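You operate a simulated robot arm through the tools that you are given. There is no shell and no other tool.

You are at the controls of a simulated two-armed robot. One attempt, no reset.

Task
Test STOP on a HOME run, then home and lower the couch.
Fine: stop the couch once while it moves; lower it till the display reads 70 cm.

The check looks at the end state, three seconds after you hand in, the way a careful person would. Anything else that was tipped, shoved, dropped, spilled or broken makes it a failure.

Robot
Two 7-joint arms with fingered hands on one trunk that stands fixed in place. Base frame: the origin is at the foot of the trunk, x ahead of it, y to its left, z up. Units: m, rad, N and s.
The left shoulder is at [0.06, 0.128, 1.285], the right one opposite. Each reaches about 1.156 m from its shoulder. Payload 5 kg a hand.
Tool frame (each hand has its own): the origin (TCP) lies between the finger pads and is the grasp point; the fingertips stand 0.037 m ahead of it; z points along the fingers, y is the line along which they close. The gripper opens to 0.124 m; its body begins 0.043 m behind the TCP. The gripper is a hand of 3 fingers: y runs from the thumb to the fingers, the wrist lies at [-0.021, -0.116, -0.203] in the tool frame, and closing takes about 1.5 s.
Orientation is told as [roll, pitch, yaw] about the base's x, y, z axes, in that order, counted from this pose: with the fingers straight down and the wrist toward the robot, the tool's x, y and z point along [0, 1, 0], [1, 0, 0] and [0, 0, -1] of the base frame.

Tools
- The arms move only by the tool move_arm. It takes "left_moves", "right_moves" or both (then of equal length, played together; a hand with none holds still); each is a list of rows, each an object of numbers (a shift or turn left out is 0, a gripper value left out holds the last): "ax", "ay", "az": the turn, a rotation vector about the tool's x, y, z in rad; "x", "y", "z": the shift along the tool's x, y, z in m; "claw": the closure in counts, from 0 (fully open) to 255 (shut). In form: [{"ax": .., "ay": .., "az": .., "x": .., "y": .., "z": .., "claw": ..}, ...]. A call has 1 to 20 rows; each row is the pose to reach, as a shift and turn from the pose commanded when the call began, along the tool's axes at that moment. Each row takes 0.2 s and may step no farther than 0.05 m and 0.15 rad from the row before; otherwise, or with a gripper value out of range, the whole call is refused. A pose out of reach is approached as far as the arm can. The call stops where the force on the tool passes 40 N (or 10 N more than at its start, if that is more) or the arm is blocked; 0.2 s more then pass. The fingers move at their own pace (about 0.045 m/s each) and stop on an object; they squeeze with about 26 N. The grip force told is the motor's: it shows also when the fingers shut on nothing. Time passes only in rows, and 0.2 s behind the last, so rows that repeat a pose let the fingers close. The reply holds the time, the measured pose of the TCP, the force on the tool along the base axes, the opening and the grip force, in the units named above and with some noise, with the torque about the TCP (base axes, N m) and any sound that the robot's microphone picked up, and new pictures: "show" is both (left out), scene, wrist or none (wrist: the cameras of the hands that moved).
- Cameras (640 x 400 px; columns grow to the right, rows downward): "scene" is now at [0.1772, 0.0574, 1.5248]; the picture's right is [0.69, -0.72, 0.00], its down [0.08, 0.07, -0.99] and it looks along [0.72, 0.69, 0.11] (base axes); focal length 329 px, centre (320, 200). "left" rides on the left gripper at [-0.072, -0.104, -0.154] in its tool frame; the picture's right is [-0.83, -0.26, 0.49], its down [0.51, -0.72, 0.47] and it looks along [0.23, 0.64, 0.73] (tool axes); focal length 243 px, centre (320, 200). "right" rides on the right gripper at [0.072, -0.104, -0.154] in its tool frame; the picture's right is [-0.83, 0.26, -0.49], its down [-0.51, -0.72, 0.47] and it looks along [-0.23, 0.64, 0.73] (tool axes); focal length 243 px, centre (320, 200). There is no depth. A picture from a camera that has moved, and an enlarged one, comes with that camera's place and axes in the base frame and with its lens.
- move_column(by): moves the trunk up (or, below 0, down) by that many m; the arms and the scene camera ride with it, the base frame stays. It gives what a move gives, with no picture.
- grasp_type(shape, hand): the hand has 3 fingers and takes this shape, open, in about a second: jaw (thumb against the fingers, like two jaws); tri (thumb and two fingers); tip (a fingertip pinch); poke (one finger out to press); point (the index stretched); flat (the hand flat); cup (the hand cupped); fist (a fist). The gripper value then closes the fingers along that shape, each until it touches; the sizes above hold for jaw. It gives what a move gives, with no picture.
- turn_head(pan, tilt): turns the head with the scene camera to pan (to the left, within 1.396 rad either way) and tilt (down, from -0.506 to 1.204), counted from straight ahead of the robot (the tilt from the chest, where the trunk bows). It gives what a move gives, and a new picture of the scene camera.
- enlarge(camera, box): a new picture of the part [left, top, right, bottom] of that camera's present view, enlarged. It takes no simulated time.
- sign_off(): hands the job in; it is judged then, once.

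Nothing tells you positions but the pictures and the camera data. Unless the task says otherwise, let go and move clear before handing in.

The tools are called as a command line: name --argument value ..., lists and objects as JSON in quotes. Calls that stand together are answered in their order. move_arm: Moves the arms, as the interface text tells. Its arguments: {"type":"object","properties":{"left_moves":{"type":"array"},"right_moves":{"type":"array"},"show":{"type":"string","enum":["both","scene","wrist","none"]}},"required":[]} The other tools are called the same way: move_column (by) moves the trunk up or down; grasp_type (shape, hand) gives the hand a shape; turn_head (pan, tilt) turns the head that bears the scene camera; enlarge (camera, box) takes an enlarged picture of a part of a camera's view; sign_off () hands the job in.

At the start:

```text
time: 0.0
left_position: [0.4158, 0.5307, 1.5692]
left_tool_rot: [0.0, -0.001, -0.002]
left_ft_force: [0.7, -0.1, -0.3]
left_wrist_torque: [0.0, 0.01, 0.01]
left_width: 0.1235
left_grasp_force: 0.0
left_shape: jaw
right_position: [0.6828, 0.1248, 1.573]
right_tool_rot: [0.0, 0.002, 0.0]
right_ft_force: [0.1, 0.4, -0.5]
right_wrist_torque: [0.03, 0.01, 0.06]
right_width: 0.1235
right_grasp_force: 0.0
right_shape: jaw
trunk travel left (down, up): [-0.475, 0.088]
head pan, tilt (commanded): [0.763, -0.108]
```

scene: 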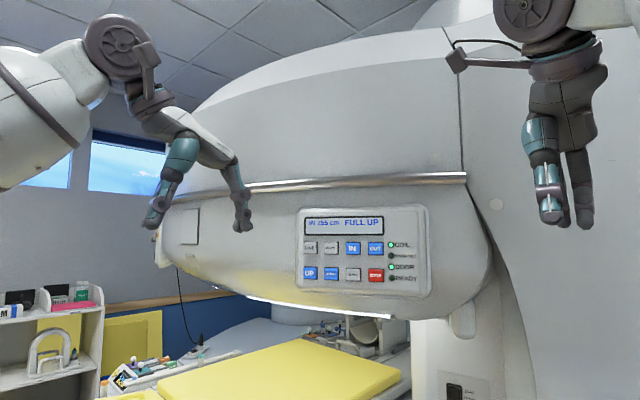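
right: 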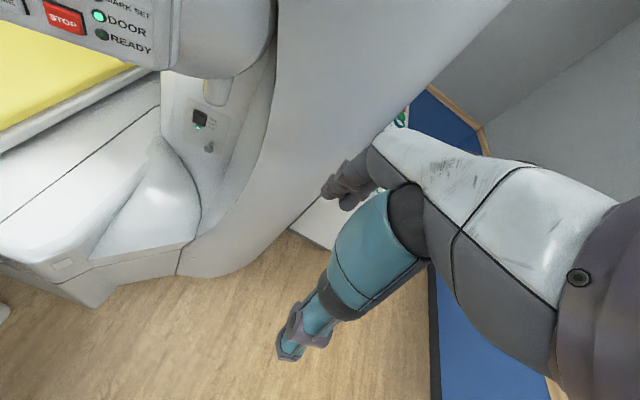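
left: 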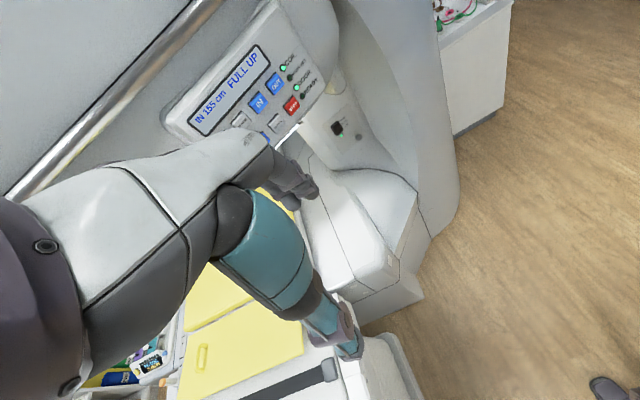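

I see an MRI scanner with a control panel; the display says "IN 155 cm FULL UP", and there are eight buttons. I'll enlarge the panel to read the labels before doing anything.

enlarge --camera "scene" --box '[290, 200, 435, 300]'

enlarge --camera "left" --box '[160, 10, 360, 140]'

enlarge --camera "scene" --box '[80, 280, 480, 400]'

```text
4.00 times, centred on (362, 250) of scene
camera zoom: at [0.1772, 0.0574, 1.5248], right [0.69, -0.72, 0.0], down [0.08, 0.07, -0.99], along [0.72, 0.69, 0.11], focal length 1318 px, centre (150, 0)
```

zoom: 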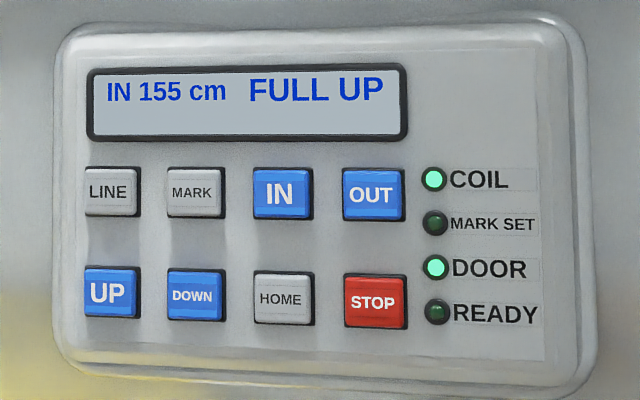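

```text
3.08 times, centred on (260, 75) of left
camera zoom: at [0.3111, 0.4574, 1.7209], right [-0.26, -0.83, -0.49], down [-0.72, 0.51, -0.47], along [0.64, 0.23, -0.73], focal length 746 px, centre (505, 585)
```

zoom: 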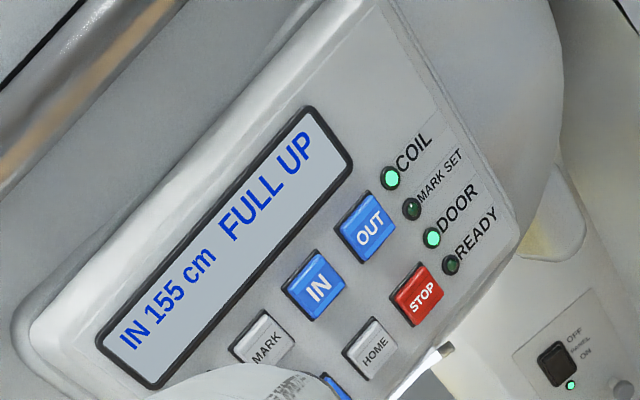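

```text
1.60 times, centred on (280, 340) of scene
camera zoom: at [0.1772, 0.0574, 1.5248], right [0.69, -0.72, 0.0], down [0.08, 0.07, -0.99], along [0.72, 0.69, 0.11], focal length 527 px, centre (384, -24)
```

zoom: 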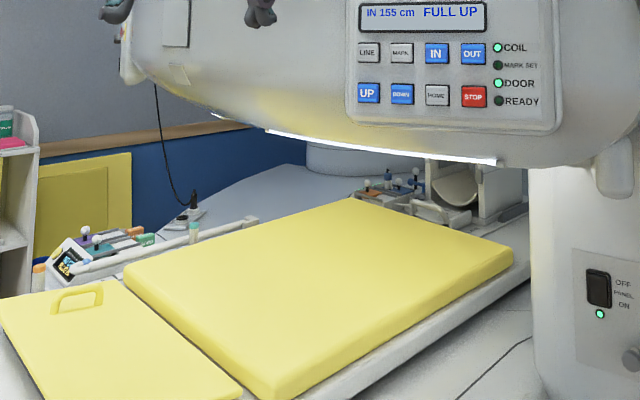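

The panel sits at about (0.86, 0.56, 1.46), nearly vertical, facing the robot. HOME is about (0.847, 0.583, 1.427) and STOP about (0.881, 0.536, 1.426). Before I touch anything, I'll look around for the couch, its travel path and any obstacles.

turn_head --pan 0.9 --tilt 0.6

turn_head --pan 0.1 --tilt 0.6

turn_head --pan 1.39 --tilt 0.3

```text
time: 1.1
left_position: [0.4147, 0.5309, 1.5687]
left_tool_rot: [-0.001, -0.001, -0.001]
left_ft_force: [1.3, -0.1, 1.0]
left_wrist_torque: [0.0, 0.03, 0.0]
left_width: 0.1236
left_grasp_force: 0.2
left_shape: jaw
right_position: [0.682, 0.1245, 1.5719]
right_tool_rot: [0.001, 0.001, -0.001]
right_ft_force: [-0.2, -0.6, 1.3]
right_wrist_torque: [0.0, -0.02, -0.01]
right_width: 0.1235
right_grasp_force: 0.0
right_shape: jaw
trunk travel left (down, up): [-0.475, 0.088]
head pan, tilt (commanded): [0.901, 0.6]
camera scene: at [0.1694, 0.0668, 1.46], right [0.78, -0.62, 0.0], down [-0.35, -0.44, -0.83], along [0.51, 0.65, -0.56], focal length 329 px, centre (320, 200)
```

scene: 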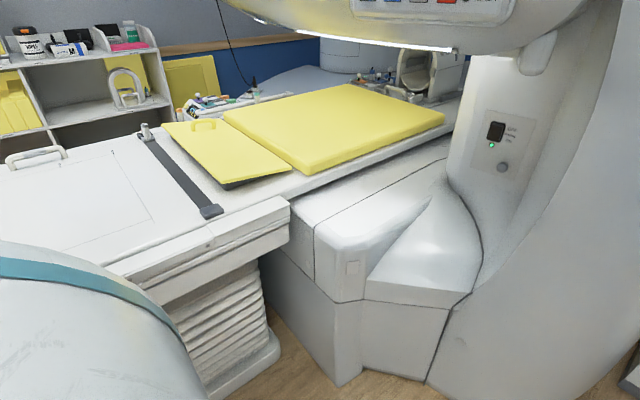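

```text
time: 2.2
left_position: [0.4156, 0.5302, 1.5696]
left_tool_rot: [0.0, 0.0, -0.001]
left_ft_force: [-0.2, 0.8, 0.4]
left_wrist_torque: [-0.01, 0.0, 0.02]
left_width: 0.1235
left_grasp_force: 0.1
left_shape: jaw
right_position: [0.6809, 0.1253, 1.5726]
right_tool_rot: [0.0, 0.0, -0.004]
right_ft_force: [-0.1, 0.2, 0.5]
right_wrist_torque: [-0.03, -0.01, -0.02]
right_width: 0.1237
right_grasp_force: 0.0
right_shape: jaw
trunk travel left (down, up): [-0.475, 0.088]
head pan, tilt (commanded): [0.099, 0.6]
camera scene: at [0.2025, 0.0063, 1.4599], right [0.1, -0.99, 0.0], down [-0.56, -0.06, -0.83], along [0.82, 0.08, -0.56], focal length 329 px, centre (320, 200)
```

scene: 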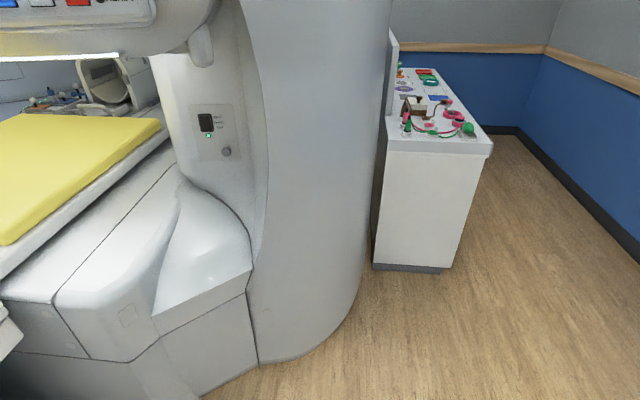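

```text
time: 3.7
left_position: [0.4165, 0.5311, 1.5682]
left_tool_rot: [0.0, 0.0, -0.001]
left_ft_force: [-0.2, -1.1, -0.1]
left_wrist_torque: [-0.01, -0.02, 0.01]
left_width: 0.1236
left_grasp_force: 0.0
left_shape: jaw
right_position: [0.6833, 0.125, 1.5728]
right_tool_rot: [-0.001, 0.0, -0.001]
right_ft_force: [0.2, 0.6, 0.1]
right_wrist_torque: [0.02, 0.0, 0.01]
right_width: 0.1236
right_grasp_force: 0.0
right_shape: jaw
trunk travel left (down, up): [-0.475, 0.088]
head pan, tilt (commanded): [1.389, 0.3]
camera scene: at [0.1314, 0.0893, 1.4874], right [0.98, -0.18, 0.0], down [-0.05, -0.29, -0.96], along [0.17, 0.94, -0.3], focal length 329 px, centre (320, 200)
```

scene: 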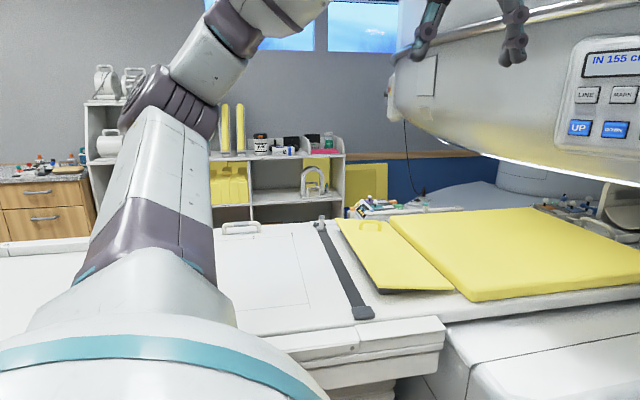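

The couch runs from under the gantry out toward the robot's left, with yellow pads on the top. I'll zoom in on the far side for items that could be in the way, and on the power switch.

enlarge --camera "scene" --box '[300, 120, 640, 330]'

enlarge --camera "scene" --box '[0, 100, 340, 330]'

enlarge --camera "right" --box '[0, 0, 260, 165]'

```text
1.88 times, centred on (470, 225) of scene
camera zoom: at [0.1314, 0.0893, 1.4874], right [0.98, -0.18, 0.0], down [-0.05, -0.29, -0.96], along [0.17, 0.94, -0.3], focal length 620 px, centre (38, 153)
```

zoom: 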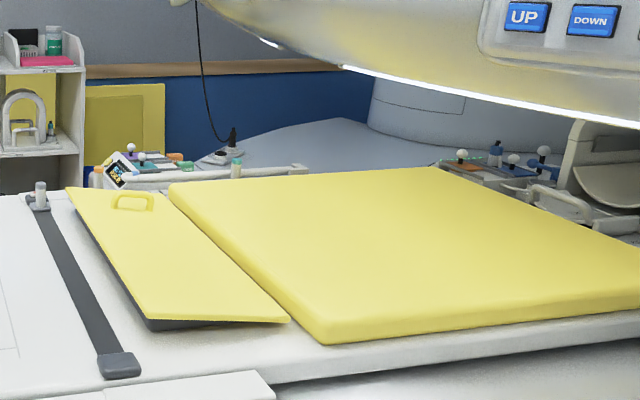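

```text
1.74 times, centred on (170, 215) of scene
camera zoom: at [0.1314, 0.0893, 1.4874], right [0.98, -0.18, 0.0], down [-0.05, -0.29, -0.96], along [0.17, 0.94, -0.3], focal length 573 px, centre (581, 174)
```

zoom: 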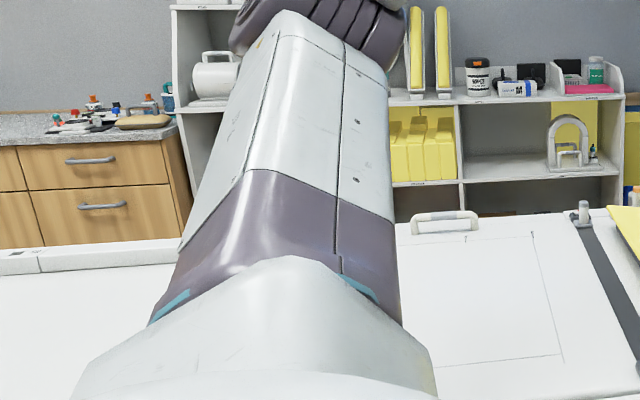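

```text
2.42 times, centred on (130, 82) of right
camera zoom: at [0.5795, 0.1977, 1.7263], right [0.26, -0.83, 0.49], down [-0.72, -0.51, -0.47], along [0.64, -0.23, -0.73], focal length 588 px, centre (781, 485)
```

zoom: 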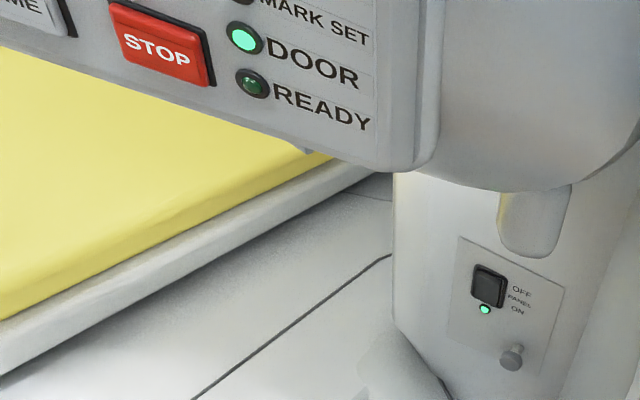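

The panel is powered and the couch surface looks clear. I'll put the left hand into the poke shape and turn the head back to the panel and hand to see which finger sticks out.

grasp_type --shape "poke" --hand "left"

turn_head --pan 0.763 --tilt 0.0

enlarge --camera "left" --box '[0, 0, 640, 400]'

```text
time: 4.6
left_position: [0.4159, 0.5304, 1.5697]
left_tool_rot: [0.0, 0.0, 0.0]
left_ft_force: [0.0, 0.4, 0.5]
left_wrist_torque: [0.01, 0.02, 0.01]
left_width: 0.0
left_grasp_force: 0.0
left_shape: poke
right_position: [0.6827, 0.1256, 1.5728]
right_tool_rot: [0.001, 0.0, -0.001]
right_ft_force: [0.7, 0.1, 0.4]
right_wrist_torque: [0.0, -0.02, 0.03]
right_width: 0.1238
right_grasp_force: 0.0
right_shape: jaw
trunk travel left (down, up): [-0.475, 0.088]
head pan, tilt (commanded): [1.389, 0.3]
```

```text
time: 5.6
left_position: [0.4155, 0.5305, 1.5694]
left_tool_rot: [-0.001, 0.001, 0.001]
left_ft_force: [0.3, -0.4, 1.1]
left_wrist_torque: [-0.02, -0.01, 0.0]
left_width: 0.0003
left_grasp_force: 0.0
left_shape: poke
right_position: [0.6824, 0.1245, 1.5729]
right_tool_rot: [0.001, 0.0, -0.003]
right_ft_force: [-0.2, 0.7, -1.0]
right_wrist_torque: [-0.02, 0.03, 0.03]
right_width: 0.1235
right_grasp_force: 0.1
right_shape: jaw
trunk travel left (down, up): [-0.475, 0.088]
head pan, tilt (commanded): [0.763, 0.0]
camera scene: at [0.1796, 0.0597, 1.5151], right [0.69, -0.72, 0.0], down [0.0, 0.0, -1.0], along [0.72, 0.69, 0.0], focal length 329 px, centre (320, 200)
```

scene: 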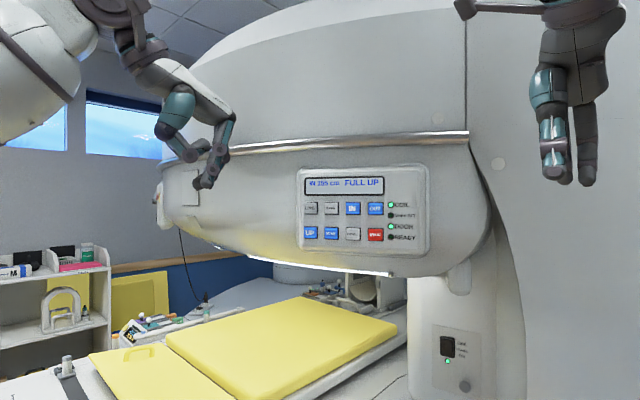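

```text
1.00 times, centred on (320, 200) of left (not enlarged: the box is as wide or as high as the picture)
camera zoom: at [0.3111, 0.4574, 1.7209], right [-0.26, -0.83, -0.49], down [-0.72, 0.51, -0.47], along [0.64, 0.23, -0.73], focal length 243 px, centre (320, 200)
```

zoom: 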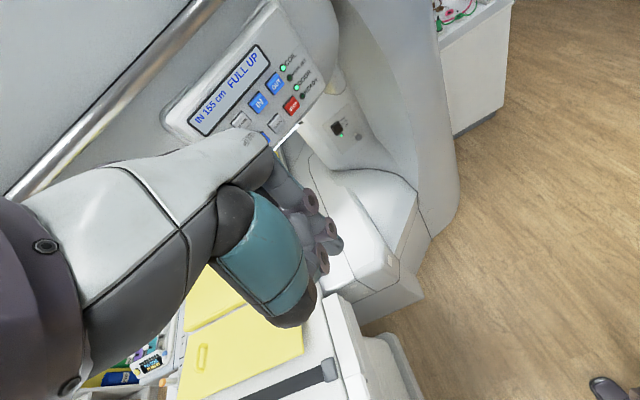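

enlarge --camera "scene" --box '[100, 20, 260, 200]'

enlarge --camera "left" --box '[180, 140, 380, 340]'

```text
2.22 times, centred on (180, 110) of scene
camera zoom: at [0.1796, 0.0597, 1.5151], right [0.69, -0.72, 0.0], down [0.0, 0.0, -1.0], along [0.72, 0.69, 0.0], focal length 732 px, centre (631, 400)
```

zoom: 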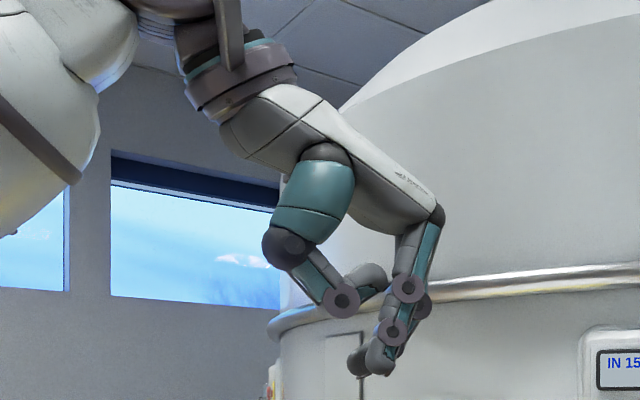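

```text
2.00 times, centred on (280, 240) of left
camera zoom: at [0.3111, 0.4574, 1.7209], right [-0.26, -0.83, -0.49], down [-0.72, 0.51, -0.47], along [0.64, 0.23, -0.73], focal length 485 px, centre (400, 120)
```

zoom: 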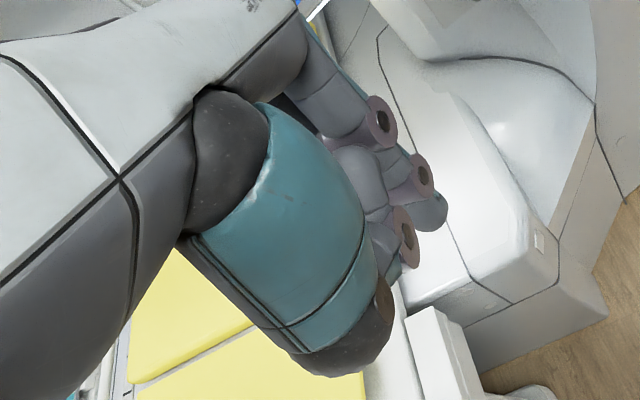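

The poke fingertip lies near the tool axis, about 3.5 cm ahead of the TCP. I'll turn the left hand so its fingers point at the panel (yaw about 24°), and move to roughly 12 cm in front of HOME.

move_arm --left_moves '[{"ax": -0.1288, "ay": 0.0275, "az": -0.0275, "x": -0.001, "y": 0.024, "z": 0.0118}, {"ax": -0.2576, "ay": 0.0549, "az": -0.0549, "x": -0.002, "y": 0.048, "z": 0.0237}, {"ax": -0.3864, "ay": 0.0824, "az": -0.0824, "x": -0.003, "y": 0.072, "z": 0.0355}, {"ax": -0.5152, "ay": 0.1098, "az": -0.1098, "x": -0.004, "y": 0.096, "z": 0.0473}, {"ax": -0.644, "ay": 0.1373, "az": -0.1373, "x": -0.005, "y": 0.12, "z": 0.0592}, {"ax": -0.7729, "ay": 0.1648, "az": -0.1648, "x": -0.006, "y": 0.144, "z": 0.071}, {"ax": -0.9017, "ay": 0.1922, "az": -0.1922, "x": -0.007, "y": 0.168, "z": 0.0828}, {"ax": -1.0305, "ay": 0.2197, "az": -0.2197, "x": -0.008, "y": 0.192, "z": 0.0947}, {"ax": -1.1593, "ay": 0.2471, "az": -0.2471, "x": -0.009, "y": 0.216, "z": 0.1065}, {"ax": -1.2881, "ay": 0.2746, "az": -0.2746, "x": -0.01, "y": 0.24, "z": 0.1183}, {"ax": -1.4169, "ay": 0.302, "az": -0.302, "x": -0.011, "y": 0.264, "z": 0.1302}, {"ax": -1.5457, "ay": 0.3295, "az": -0.3295, "x": -0.0115, "y": 0.288, "z": 0.142}, {"ax": -1.5457, "ay": 0.3295, "az": -0.3295, "x": -0.0115, "y": 0.288, "z": 0.142}]' --show "both"

```text
time: 8.4
left_position: [0.7039, 0.5164, 1.4283]
left_tool_rot: [-2.92, -1.568, -2.941]
left_ft_force: [-0.7, 0.3, -0.5]
left_wrist_torque: [0.01, 0.04, -0.04]
left_width: 0.0
left_grasp_force: 0.1
left_shape: poke
right_position: [0.6818, 0.1257, 1.5734]
right_tool_rot: [-0.001, -0.002, -0.001]
right_ft_force: [-1.4, 0.2, -0.3]
right_wrist_torque: [-0.05, -0.03, -0.01]
right_width: 0.1234
right_grasp_force: 0.1
right_shape: jaw
trunk travel left (down, up): [-0.475, 0.088]
head pan, tilt (commanded): [0.763, 0.0]
camera scene: at [0.1783, 0.0602, 1.5154], right [0.69, -0.72, 0.0], down [0.0, 0.0, -1.0], along [0.72, 0.69, 0.0], focal length 329 px, centre (320, 200)
camera left: at [0.5922, 0.3868, 1.3218], right [0.79, -0.56, -0.26], down [0.22, 0.66, -0.72], along [0.57, 0.51, 0.64], focal length 243 px, centre (320, 200)
```

scene: 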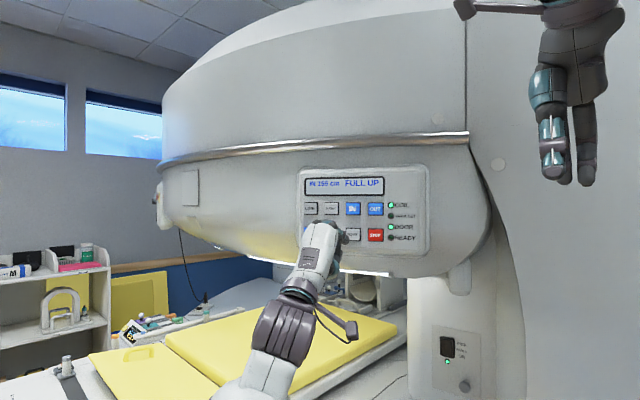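
left: 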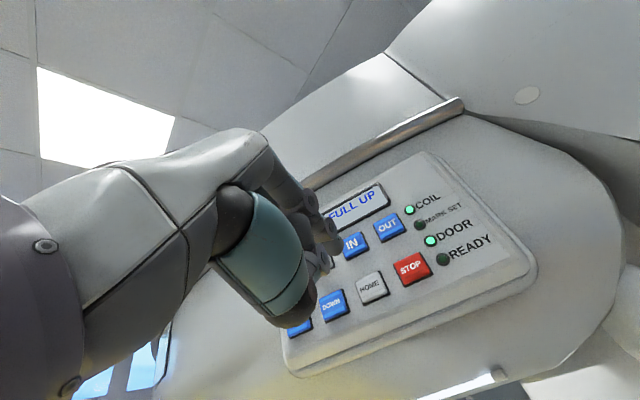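

The hand now points at the panel. I'll zoom both cameras on the panel and fingertip to refine the geometry.

enlarge --camera "left" --box '[260, 150, 540, 350]'

enlarge --camera "scene" --box '[280, 155, 440, 275]'

enlarge --camera "left" --box '[210, 160, 370, 340]'

```text
2.00 times, centred on (400, 250) of left
camera zoom: at [0.5922, 0.3868, 1.3218], right [0.79, -0.56, -0.26], down [0.22, 0.66, -0.72], along [0.57, 0.51, 0.64], focal length 485 px, centre (160, 100)
```

zoom: 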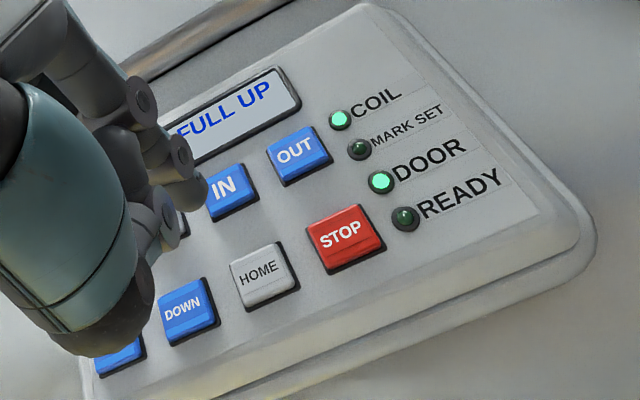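

```text
3.33 times, centred on (360, 215) of scene
camera zoom: at [0.1783, 0.0602, 1.5154], right [0.69, -0.72, 0.0], down [0.0, 0.0, -1.0], along [0.72, 0.69, 0.0], focal length 1098 px, centre (187, 150)
```

zoom: 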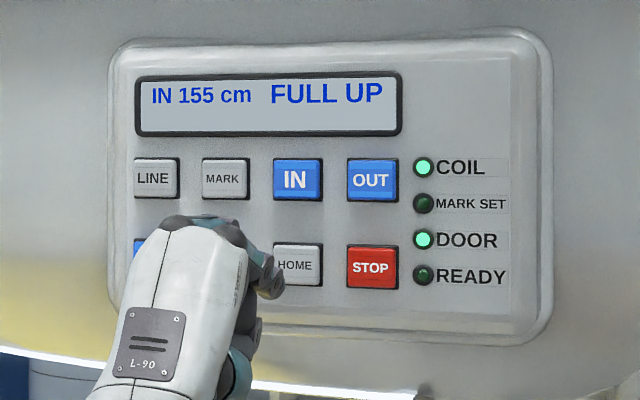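

```text
2.22 times, centred on (290, 250) of left
camera zoom: at [0.5922, 0.3868, 1.3218], right [0.79, -0.56, -0.26], down [0.22, 0.66, -0.72], along [0.57, 0.51, 0.64], focal length 539 px, centre (387, 89)
```

zoom: 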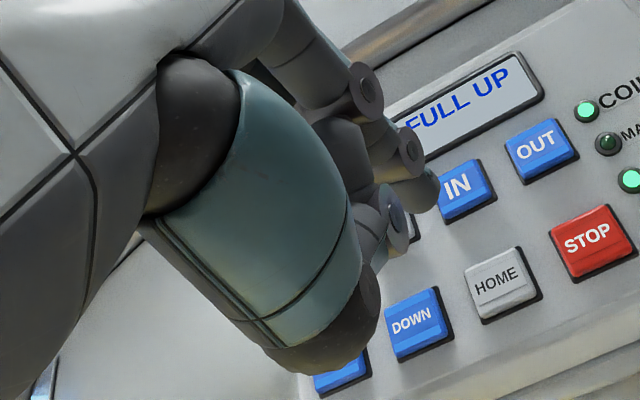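

enlarge --camera "scene" --box '[310, 210, 370, 250]'

enlarge --camera "left" --box '[280, 180, 350, 250]'

enlarge --camera "right" --box '[0, 0, 320, 200]'

```text
10.00 times, centred on (340, 230) of scene
camera zoom: at [0.1783, 0.0602, 1.5154], right [0.69, -0.72, 0.0], down [0.0, 0.0, -1.0], along [0.72, 0.69, 0.0], focal length 3294 px, centre (120, -100)
```

zoom: 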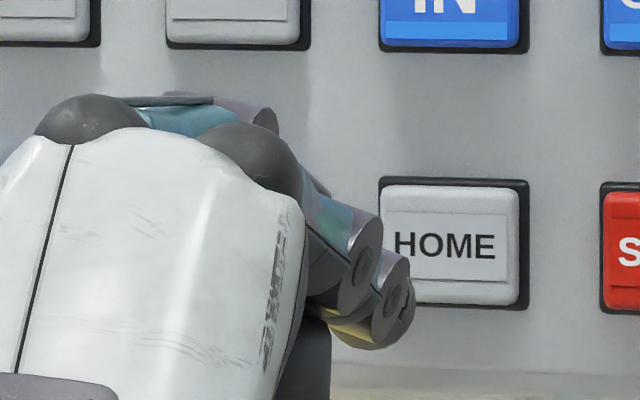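

```text
5.71 times, centred on (315, 215) of left
camera zoom: at [0.5922, 0.3868, 1.3218], right [0.79, -0.56, -0.26], down [0.22, 0.66, -0.72], along [0.57, 0.51, 0.64], focal length 1386 px, centre (349, 114)
```

zoom: 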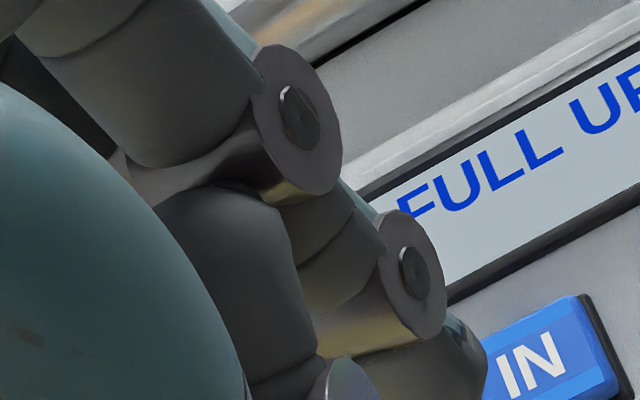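

```text
2.00 times, centred on (160, 100) of right
camera zoom: at [0.5778, 0.1983, 1.7271], right [0.26, -0.83, 0.49], down [-0.72, -0.51, -0.47], along [0.64, -0.23, -0.73], focal length 485 px, centre (640, 400)
```

zoom: 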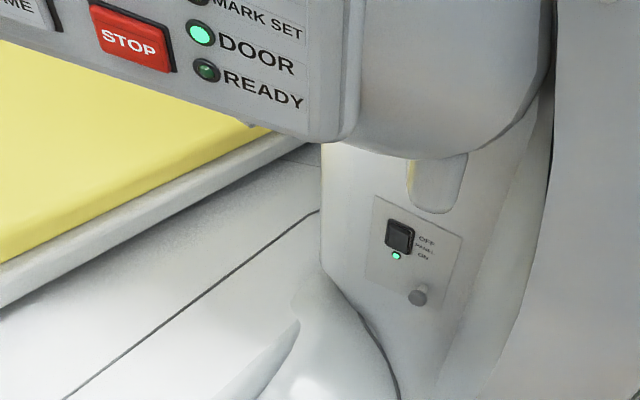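

The poke finger is bent with its tip slightly to the right of the tool axis. I'll compare it with the "point" shape to see which gives the cleaner, more isolated fingertip.

grasp_type --shape "point" --hand "left"

enlarge --camera "left" --box '[180, 100, 500, 340]'

enlarge --camera "scene" --box '[280, 180, 400, 270]'

```text
time: 9.3
left_position: [0.7033, 0.5168, 1.4269]
left_tool_rot: [0.591, -1.57, -0.171]
left_ft_force: [-0.2, 0.6, -0.2]
left_wrist_torque: [-0.02, 0.03, 0.05]
left_width: 0.0
left_grasp_force: 0.0
left_shape: point
right_position: [0.6832, 0.1257, 1.5736]
right_tool_rot: [0.002, 0.001, -0.003]
right_ft_force: [-0.2, -0.3, -0.1]
right_wrist_torque: [-0.01, 0.0, 0.0]
right_width: 0.1234
right_grasp_force: 0.1
right_shape: jaw
trunk travel left (down, up): [-0.475, 0.088]
head pan, tilt (commanded): [0.763, 0.0]
```

```text
1.67 times, centred on (340, 220) of left
camera zoom: at [0.5934, 0.3864, 1.3212], right [0.79, -0.56, -0.26], down [0.22, 0.66, -0.72], along [0.57, 0.51, 0.64], focal length 404 px, centre (287, 167)
```

zoom: 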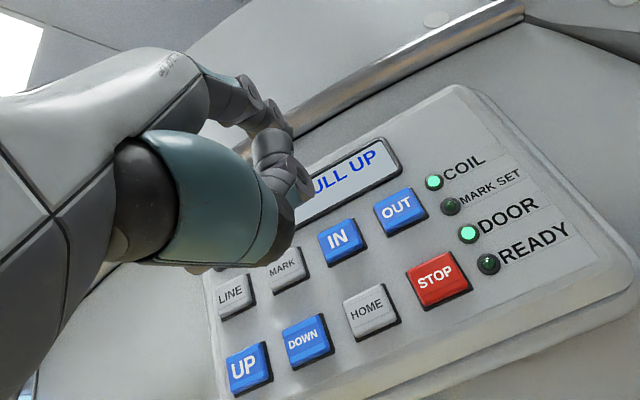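

```text
4.44 times, centred on (340, 225) of scene
camera zoom: at [0.1801, 0.0595, 1.5151], right [0.69, -0.72, 0.0], down [0.0, 0.0, -1.0], along [0.72, 0.69, 0.0], focal length 1464 px, centre (231, 89)
```

zoom: 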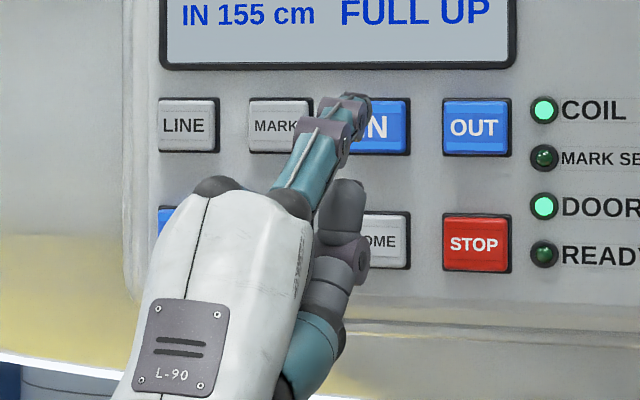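

enlarge --camera "scene" --box '[320, 195, 368, 225]'

enlarge --camera "left" --box '[250, 120, 380, 250]'

```text
13.33 times, centred on (344, 210) of scene
camera zoom: at [0.1801, 0.0595, 1.5151], right [0.69, -0.72, 0.0], down [0.0, 0.0, -1.0], along [0.72, 0.69, 0.0], focal length 4393 px, centre (0, 67)
```

zoom: 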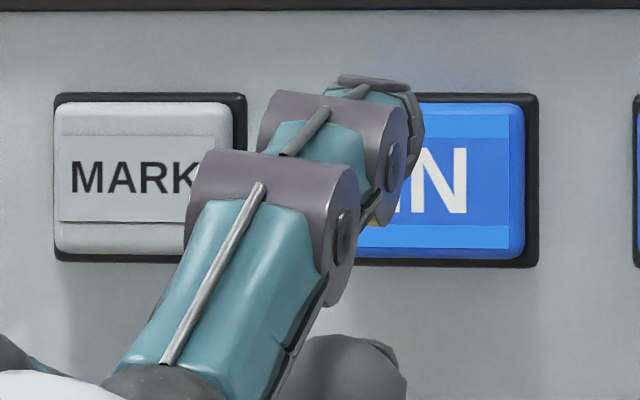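

```text
3.08 times, centred on (315, 185) of left
camera zoom: at [0.5934, 0.3864, 1.3212], right [0.79, -0.56, -0.26], down [0.22, 0.66, -0.72], along [0.57, 0.51, 0.64], focal length 746 px, centre (335, 246)
```

zoom: 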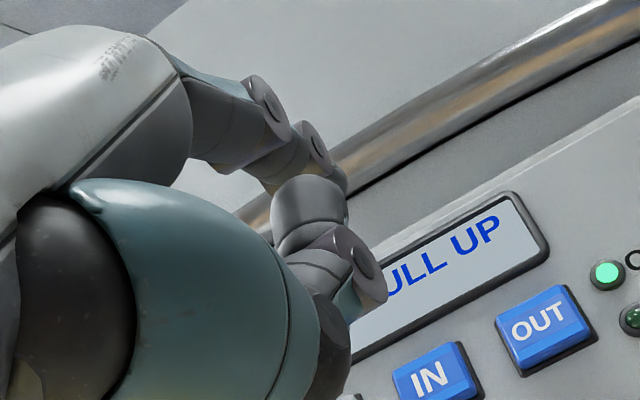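

"Point" reaches no farther and is 8 cm off-axis, so I'll return to "poke" and check that no other part of the hand sits ahead of its tip.

grasp_type --shape "poke" --hand "left"

enlarge --camera "left" --box '[220, 170, 350, 330]'

enlarge --camera "scene" --box '[310, 210, 358, 260]'

```text
time: 10.2
left_position: [0.7047, 0.5157, 1.4284]
left_tool_rot: [-1.67, -1.571, 2.089]
left_ft_force: [-0.1, -0.2, -0.5]
left_wrist_torque: [0.01, 0.0, 0.03]
left_width: 0.0001
left_grasp_force: 0.0
left_shape: poke
right_position: [0.6826, 0.1253, 1.5718]
right_tool_rot: [0.0, 0.0, -0.001]
right_ft_force: [-0.4, -0.3, -0.1]
right_wrist_torque: [-0.01, 0.04, 0.03]
right_width: 0.1237
right_grasp_force: 0.0
right_shape: jaw
trunk travel left (down, up): [-0.475, 0.088]
head pan, tilt (commanded): [0.763, 0.0]
```

```text
2.50 times, centred on (285, 250) of left
camera zoom: at [0.5928, 0.3866, 1.3215], right [0.79, -0.56, -0.26], down [0.22, 0.66, -0.72], along [0.57, 0.51, 0.64], focal length 606 px, centre (408, 75)
```

zoom: 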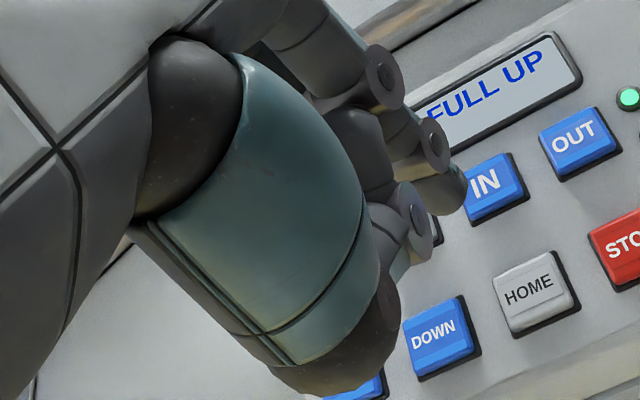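

```text
8.00 times, centred on (334, 235) of scene
camera zoom: at [0.1794, 0.0597, 1.5152], right [0.69, -0.72, 0.0], down [0.0, 0.0, -1.0], along [0.72, 0.69, 0.0], focal length 2636 px, centre (208, -80)
```

zoom: 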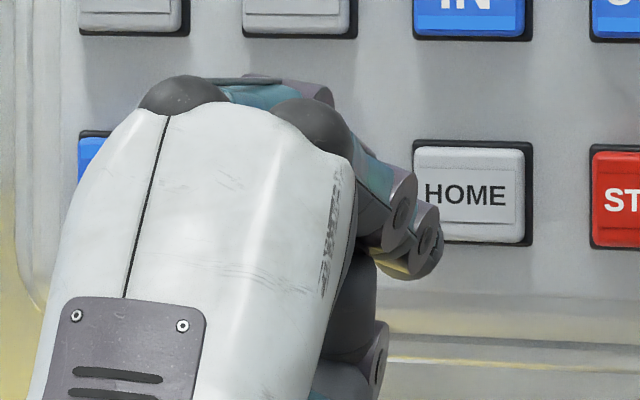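

The poke tip is the foremost part of the hand, at about tool offset [-0.018, -0.004, +0.03]. I'll approach to about 3.5 cm in front of HOME, shifting roughly 2 cm to the left, then check the alignment.

move_arm --left_moves '[{"x": 0.012, "y": 0.002, "z": 0.03}, {"x": 0.023, "y": 0.004, "z": 0.065}, {"x": 0.023, "y": 0.004, "z": 0.1}, {"x": 0.023, "y": 0.004, "z": 0.1}]'

enlarge --camera "left" --box '[230, 130, 470, 330]'

enlarge --camera "scene" --box '[310, 190, 406, 250]'

```text
time: 11.2
left_position: [0.7855, 0.5814, 1.4303]
left_tool_rot: [-2.666, -1.571, 3.084]
left_ft_force: [0.6, 0.0, 0.1]
left_wrist_torque: [-0.01, 0.0, 0.02]
left_width: 0.0
left_grasp_force: 0.0
left_shape: poke
right_position: [0.6809, 0.1246, 1.5725]
right_tool_rot: [0.0, 0.0, -0.002]
right_ft_force: [-0.9, 0.8, 0.2]
right_wrist_torque: [0.03, -0.01, -0.01]
right_width: 0.1236
right_grasp_force: 0.1
right_shape: jaw
trunk travel left (down, up): [-0.475, 0.088]
head pan, tilt (commanded): [0.763, 0.0]
camera scene: at [0.1792, 0.0597, 1.5152], right [0.69, -0.72, 0.0], down [0.0, 0.0, -1.0], along [0.72, 0.69, 0.0], focal length 329 px, centre (320, 200)
camera left: at [0.6739, 0.4507, 1.3242], right [0.79, -0.56, -0.26], down [0.22, 0.66, -0.72], along [0.57, 0.51, 0.64], focal length 243 px, centre (320, 200)
```

scene: 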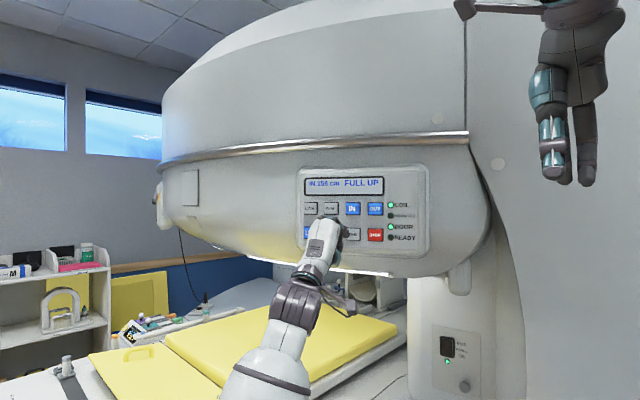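
left: 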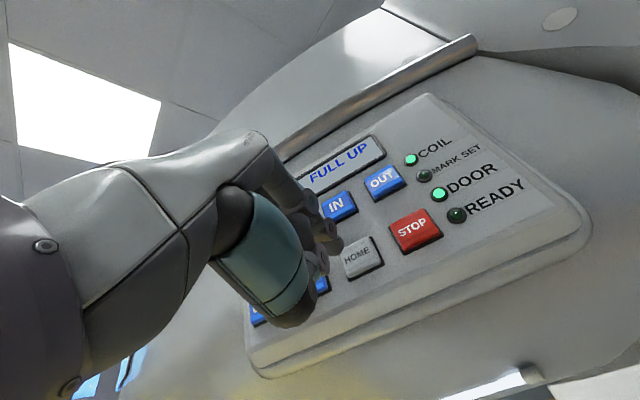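

```text
2.00 times, centred on (350, 230) of left
camera zoom: at [0.6739, 0.4507, 1.3242], right [0.79, -0.56, -0.26], down [0.22, 0.66, -0.72], along [0.57, 0.51, 0.64], focal length 485 px, centre (260, 140)
```

zoom: 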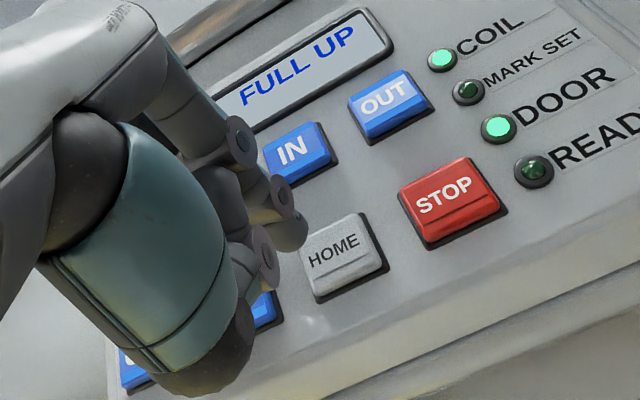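

```text
6.67 times, centred on (358, 220) of scene
camera zoom: at [0.1792, 0.0597, 1.5152], right [0.69, -0.72, 0.0], down [0.0, 0.0, -1.0], along [0.72, 0.69, 0.0], focal length 2196 px, centre (67, 67)
```

zoom: 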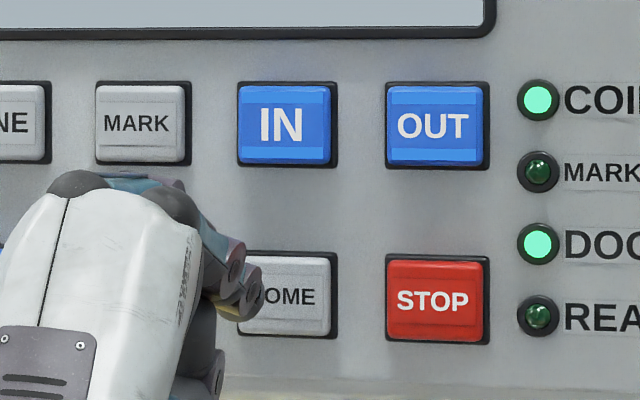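

HOME is about (0.858, 0.588, 1.426) and STOP about 5.7 cm to its right at (0.886, 0.539, 1.4265). The tip needs a 5 mm shift right and about 4 cm forward, so I'll move to about 1 cm from HOME and check again.

move_arm --left_moves '[{"x": -0.005, "y": 0.001, "z": 0.015}, {"x": -0.005, "y": 0.001, "z": 0.027}, {"x": -0.005, "y": 0.001, "z": 0.027}]'

enlarge --camera "left" --box '[270, 170, 430, 290]'

enlarge --camera "scene" --box '[310, 190, 406, 250]'

```text
time: 12.0
left_position: [0.8114, 0.5873, 1.4332]
left_tool_rot: [-3.073, -1.569, -2.791]
left_ft_force: [-3.5, -1.1, -0.4]
left_wrist_torque: [0.03, 0.0, -0.04]
left_width: 0.0
left_grasp_force: 0.1
left_shape: poke
right_position: [0.6805, 0.1251, 1.574]
right_tool_rot: [0.001, -0.003, 0.0]
right_ft_force: [-0.2, -0.7, 0.6]
right_wrist_torque: [-0.01, 0.0, -0.02]
right_width: 0.1235
right_grasp_force: 0.0
right_shape: jaw
trunk travel left (down, up): [-0.475, 0.088]
head pan, tilt (commanded): [0.763, 0.0]
heard: click
camera scene: at [0.1785, 0.0593, 1.5153], right [0.69, -0.72, 0.0], down [0.0, 0.0, -1.0], along [0.72, 0.69, 0.0], focal length 329 px, centre (320, 200)
camera left: at [0.7001, 0.4576, 1.3261], right [0.79, -0.56, -0.26], down [0.22, 0.66, -0.72], along [0.57, 0.51, 0.64], focal length 243 px, centre (320, 200)
```

scene: 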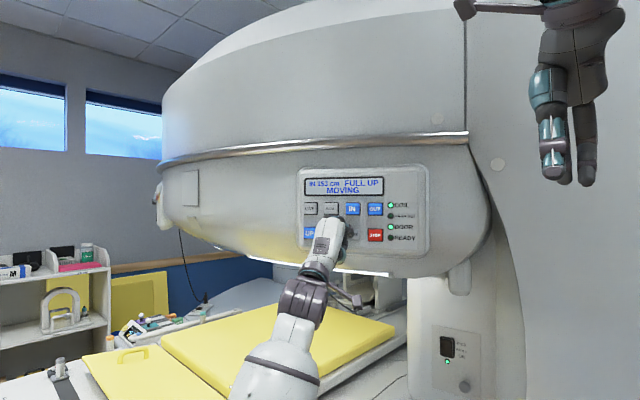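
left: 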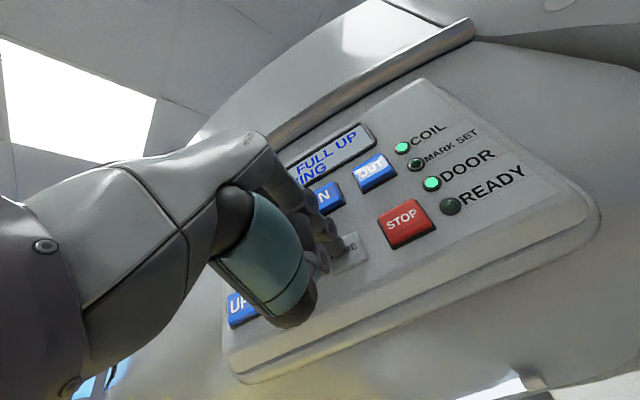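

```text
3.33 times, centred on (350, 230) of left
camera zoom: at [0.7001, 0.4576, 1.3261], right [0.79, -0.56, -0.26], down [0.22, 0.66, -0.72], along [0.57, 0.51, 0.64], focal length 809 px, centre (220, 100)
```

zoom: 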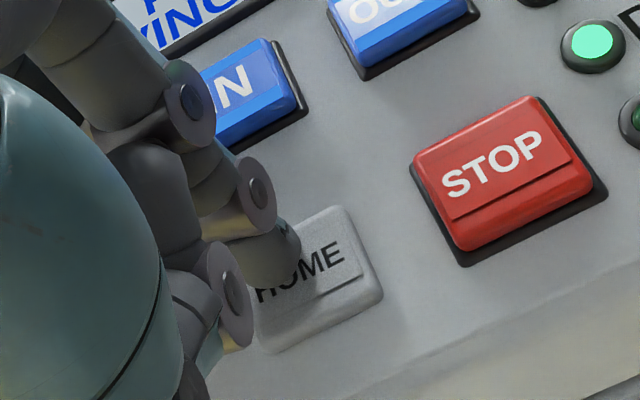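

```text
6.67 times, centred on (358, 220) of scene
camera zoom: at [0.1785, 0.0593, 1.5153], right [0.69, -0.72, 0.0], down [0.0, 0.0, -1.0], along [0.72, 0.69, 0.0], focal length 2196 px, centre (67, 67)
```

zoom: 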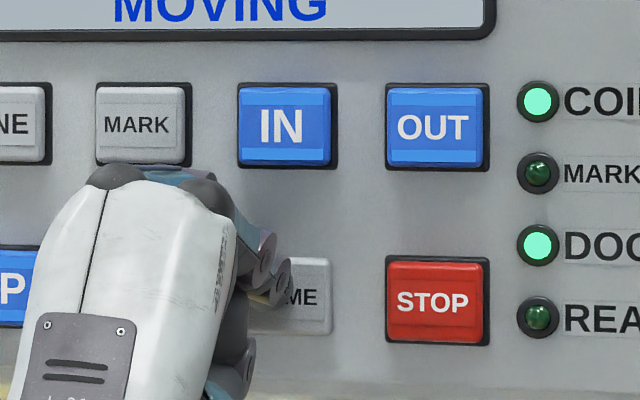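

HOME clicked and the display shows MOVING at 153 cm. I'll back off 2 cm and shift right to hover in front of STOP, confirming it is still moving.

move_arm --left_moves '[{"z": -0.022}, {"x": -0.03, "z": -0.022}, {"x": -0.057, "z": -0.018}, {"x": -0.057, "z": -0.016}]'

enlarge --camera "left" --box '[270, 170, 430, 290]'

enlarge --camera "scene" --box '[290, 160, 434, 250]'

```text
time: 13.0
left_position: [0.821, 0.5302, 1.4336]
left_tool_rot: [-2.24, -1.569, 2.662]
left_ft_force: [-0.2, 0.3, -0.2]
left_wrist_torque: [-0.01, 0.01, -0.06]
left_width: 0.0
left_grasp_force: 0.2
left_shape: poke
right_position: [0.6808, 0.1265, 1.5739]
right_tool_rot: [0.0, -0.002, 0.0]
right_ft_force: [-0.3, 0.2, -0.8]
right_wrist_torque: [-0.04, -0.01, -0.03]
right_width: 0.1235
right_grasp_force: 0.1
right_shape: jaw
trunk travel left (down, up): [-0.475, 0.088]
head pan, tilt (commanded): [0.763, 0.0]
camera scene: at [0.1786, 0.0609, 1.5153], right [0.69, -0.72, 0.0], down [0.0, 0.0, -1.0], along [0.72, 0.69, 0.0], focal length 329 px, centre (320, 200)
camera left: at [0.7092, 0.4002, 1.3271], right [0.79, -0.56, -0.26], down [0.22, 0.65, -0.72], along [0.57, 0.51, 0.64], focal length 243 px, centre (320, 200)
```

scene: 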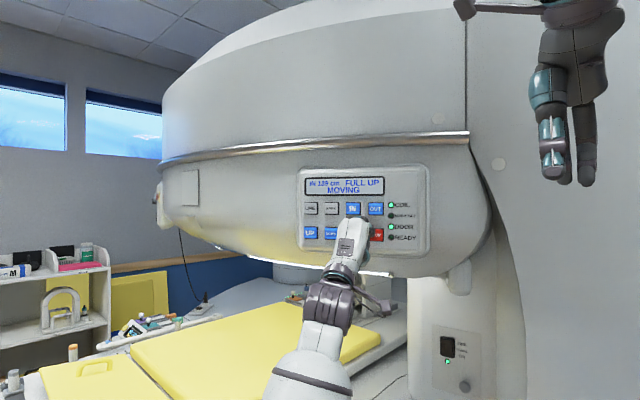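
left: 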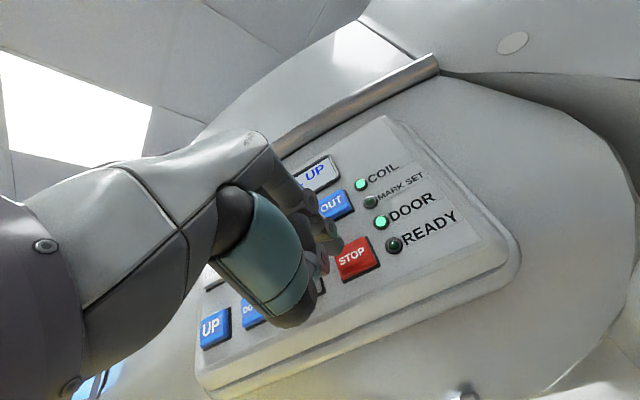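

```text
3.33 times, centred on (350, 230) of left
camera zoom: at [0.7092, 0.4002, 1.3271], right [0.79, -0.56, -0.26], down [0.22, 0.65, -0.72], along [0.57, 0.51, 0.64], focal length 809 px, centre (220, 100)
```

zoom: 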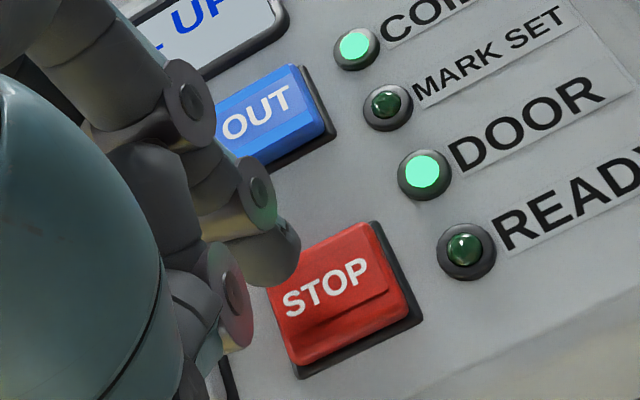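

```text
4.44 times, centred on (362, 205) of scene
camera zoom: at [0.1786, 0.0609, 1.5153], right [0.69, -0.72, 0.0], down [0.0, 0.0, -1.0], along [0.72, 0.69, 0.0], focal length 1464 px, centre (133, 178)
```

zoom: 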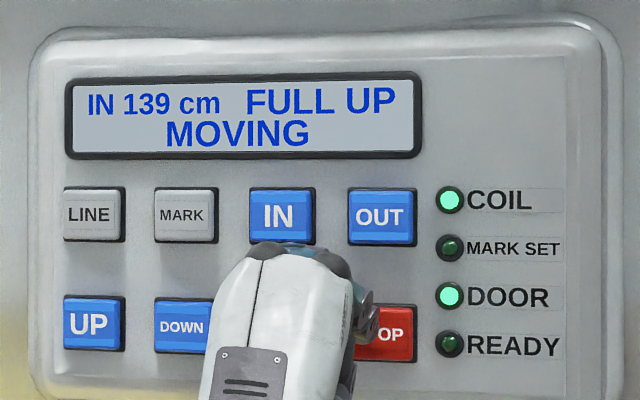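

The couch is moving (139 cm, about 14 cm/s) and the tip is lined up with STOP. I'll press STOP now in small forward steps.

move_arm --left_moves '[{"z": 0.01}, {"z": 0.017}, {"z": 0.021}, {"z": 0.023}]'

enlarge --camera "scene" --box '[290, 160, 434, 250]'

enlarge --camera "left" --box '[270, 170, 430, 290]'

```text
time: 14.0
left_position: [0.8396, 0.5376, 1.4355]
left_tool_rot: [3.055, -1.569, -2.638]
left_ft_force: [-11.4, -4.5, -4.7]
left_wrist_torque: [-0.01, 0.12, -0.12]
left_width: 0.0
left_grasp_force: 0.1
left_shape: poke
right_position: [0.6803, 0.1249, 1.5738]
right_tool_rot: [0.001, -0.003, -0.001]
right_ft_force: [-0.3, 0.1, -0.6]
right_wrist_torque: [-0.03, -0.01, 0.01]
right_width: 0.1239
right_grasp_force: 0.1
right_shape: jaw
trunk travel left (down, up): [-0.475, 0.088]
head pan, tilt (commanded): [0.763, 0.0]
heard: click
camera scene: at [0.177, 0.0586, 1.5155], right [0.69, -0.72, 0.0], down [0.0, 0.0, -1.0], along [0.72, 0.69, 0.0], focal length 329 px, centre (320, 200)
camera left: at [0.7285, 0.4074, 1.3282], right [0.79, -0.56, -0.26], down [0.23, 0.66, -0.72], along [0.57, 0.51, 0.64], focal length 243 px, centre (320, 200)
```

scene: 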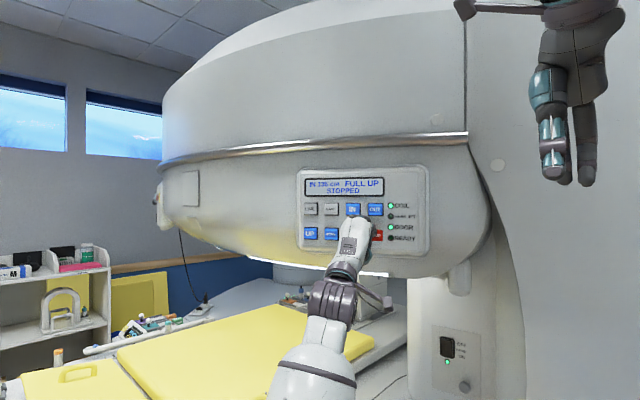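
left: 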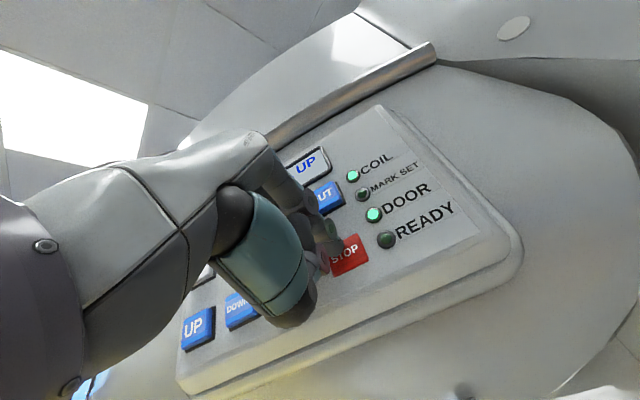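

```text
4.44 times, centred on (362, 205) of scene
camera zoom: at [0.177, 0.0586, 1.5155], right [0.69, -0.72, 0.0], down [0.0, 0.0, -1.0], along [0.72, 0.69, 0.0], focal length 1464 px, centre (133, 178)
```

zoom: 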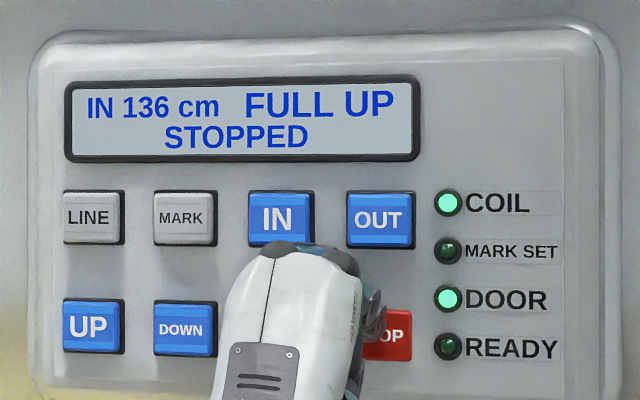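

```text
3.33 times, centred on (350, 230) of left
camera zoom: at [0.7285, 0.4074, 1.3282], right [0.79, -0.56, -0.26], down [0.23, 0.66, -0.72], along [0.57, 0.51, 0.64], focal length 809 px, centre (220, 100)
```

zoom: 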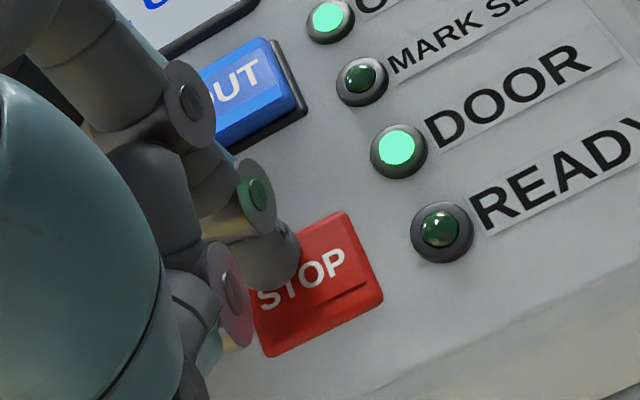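

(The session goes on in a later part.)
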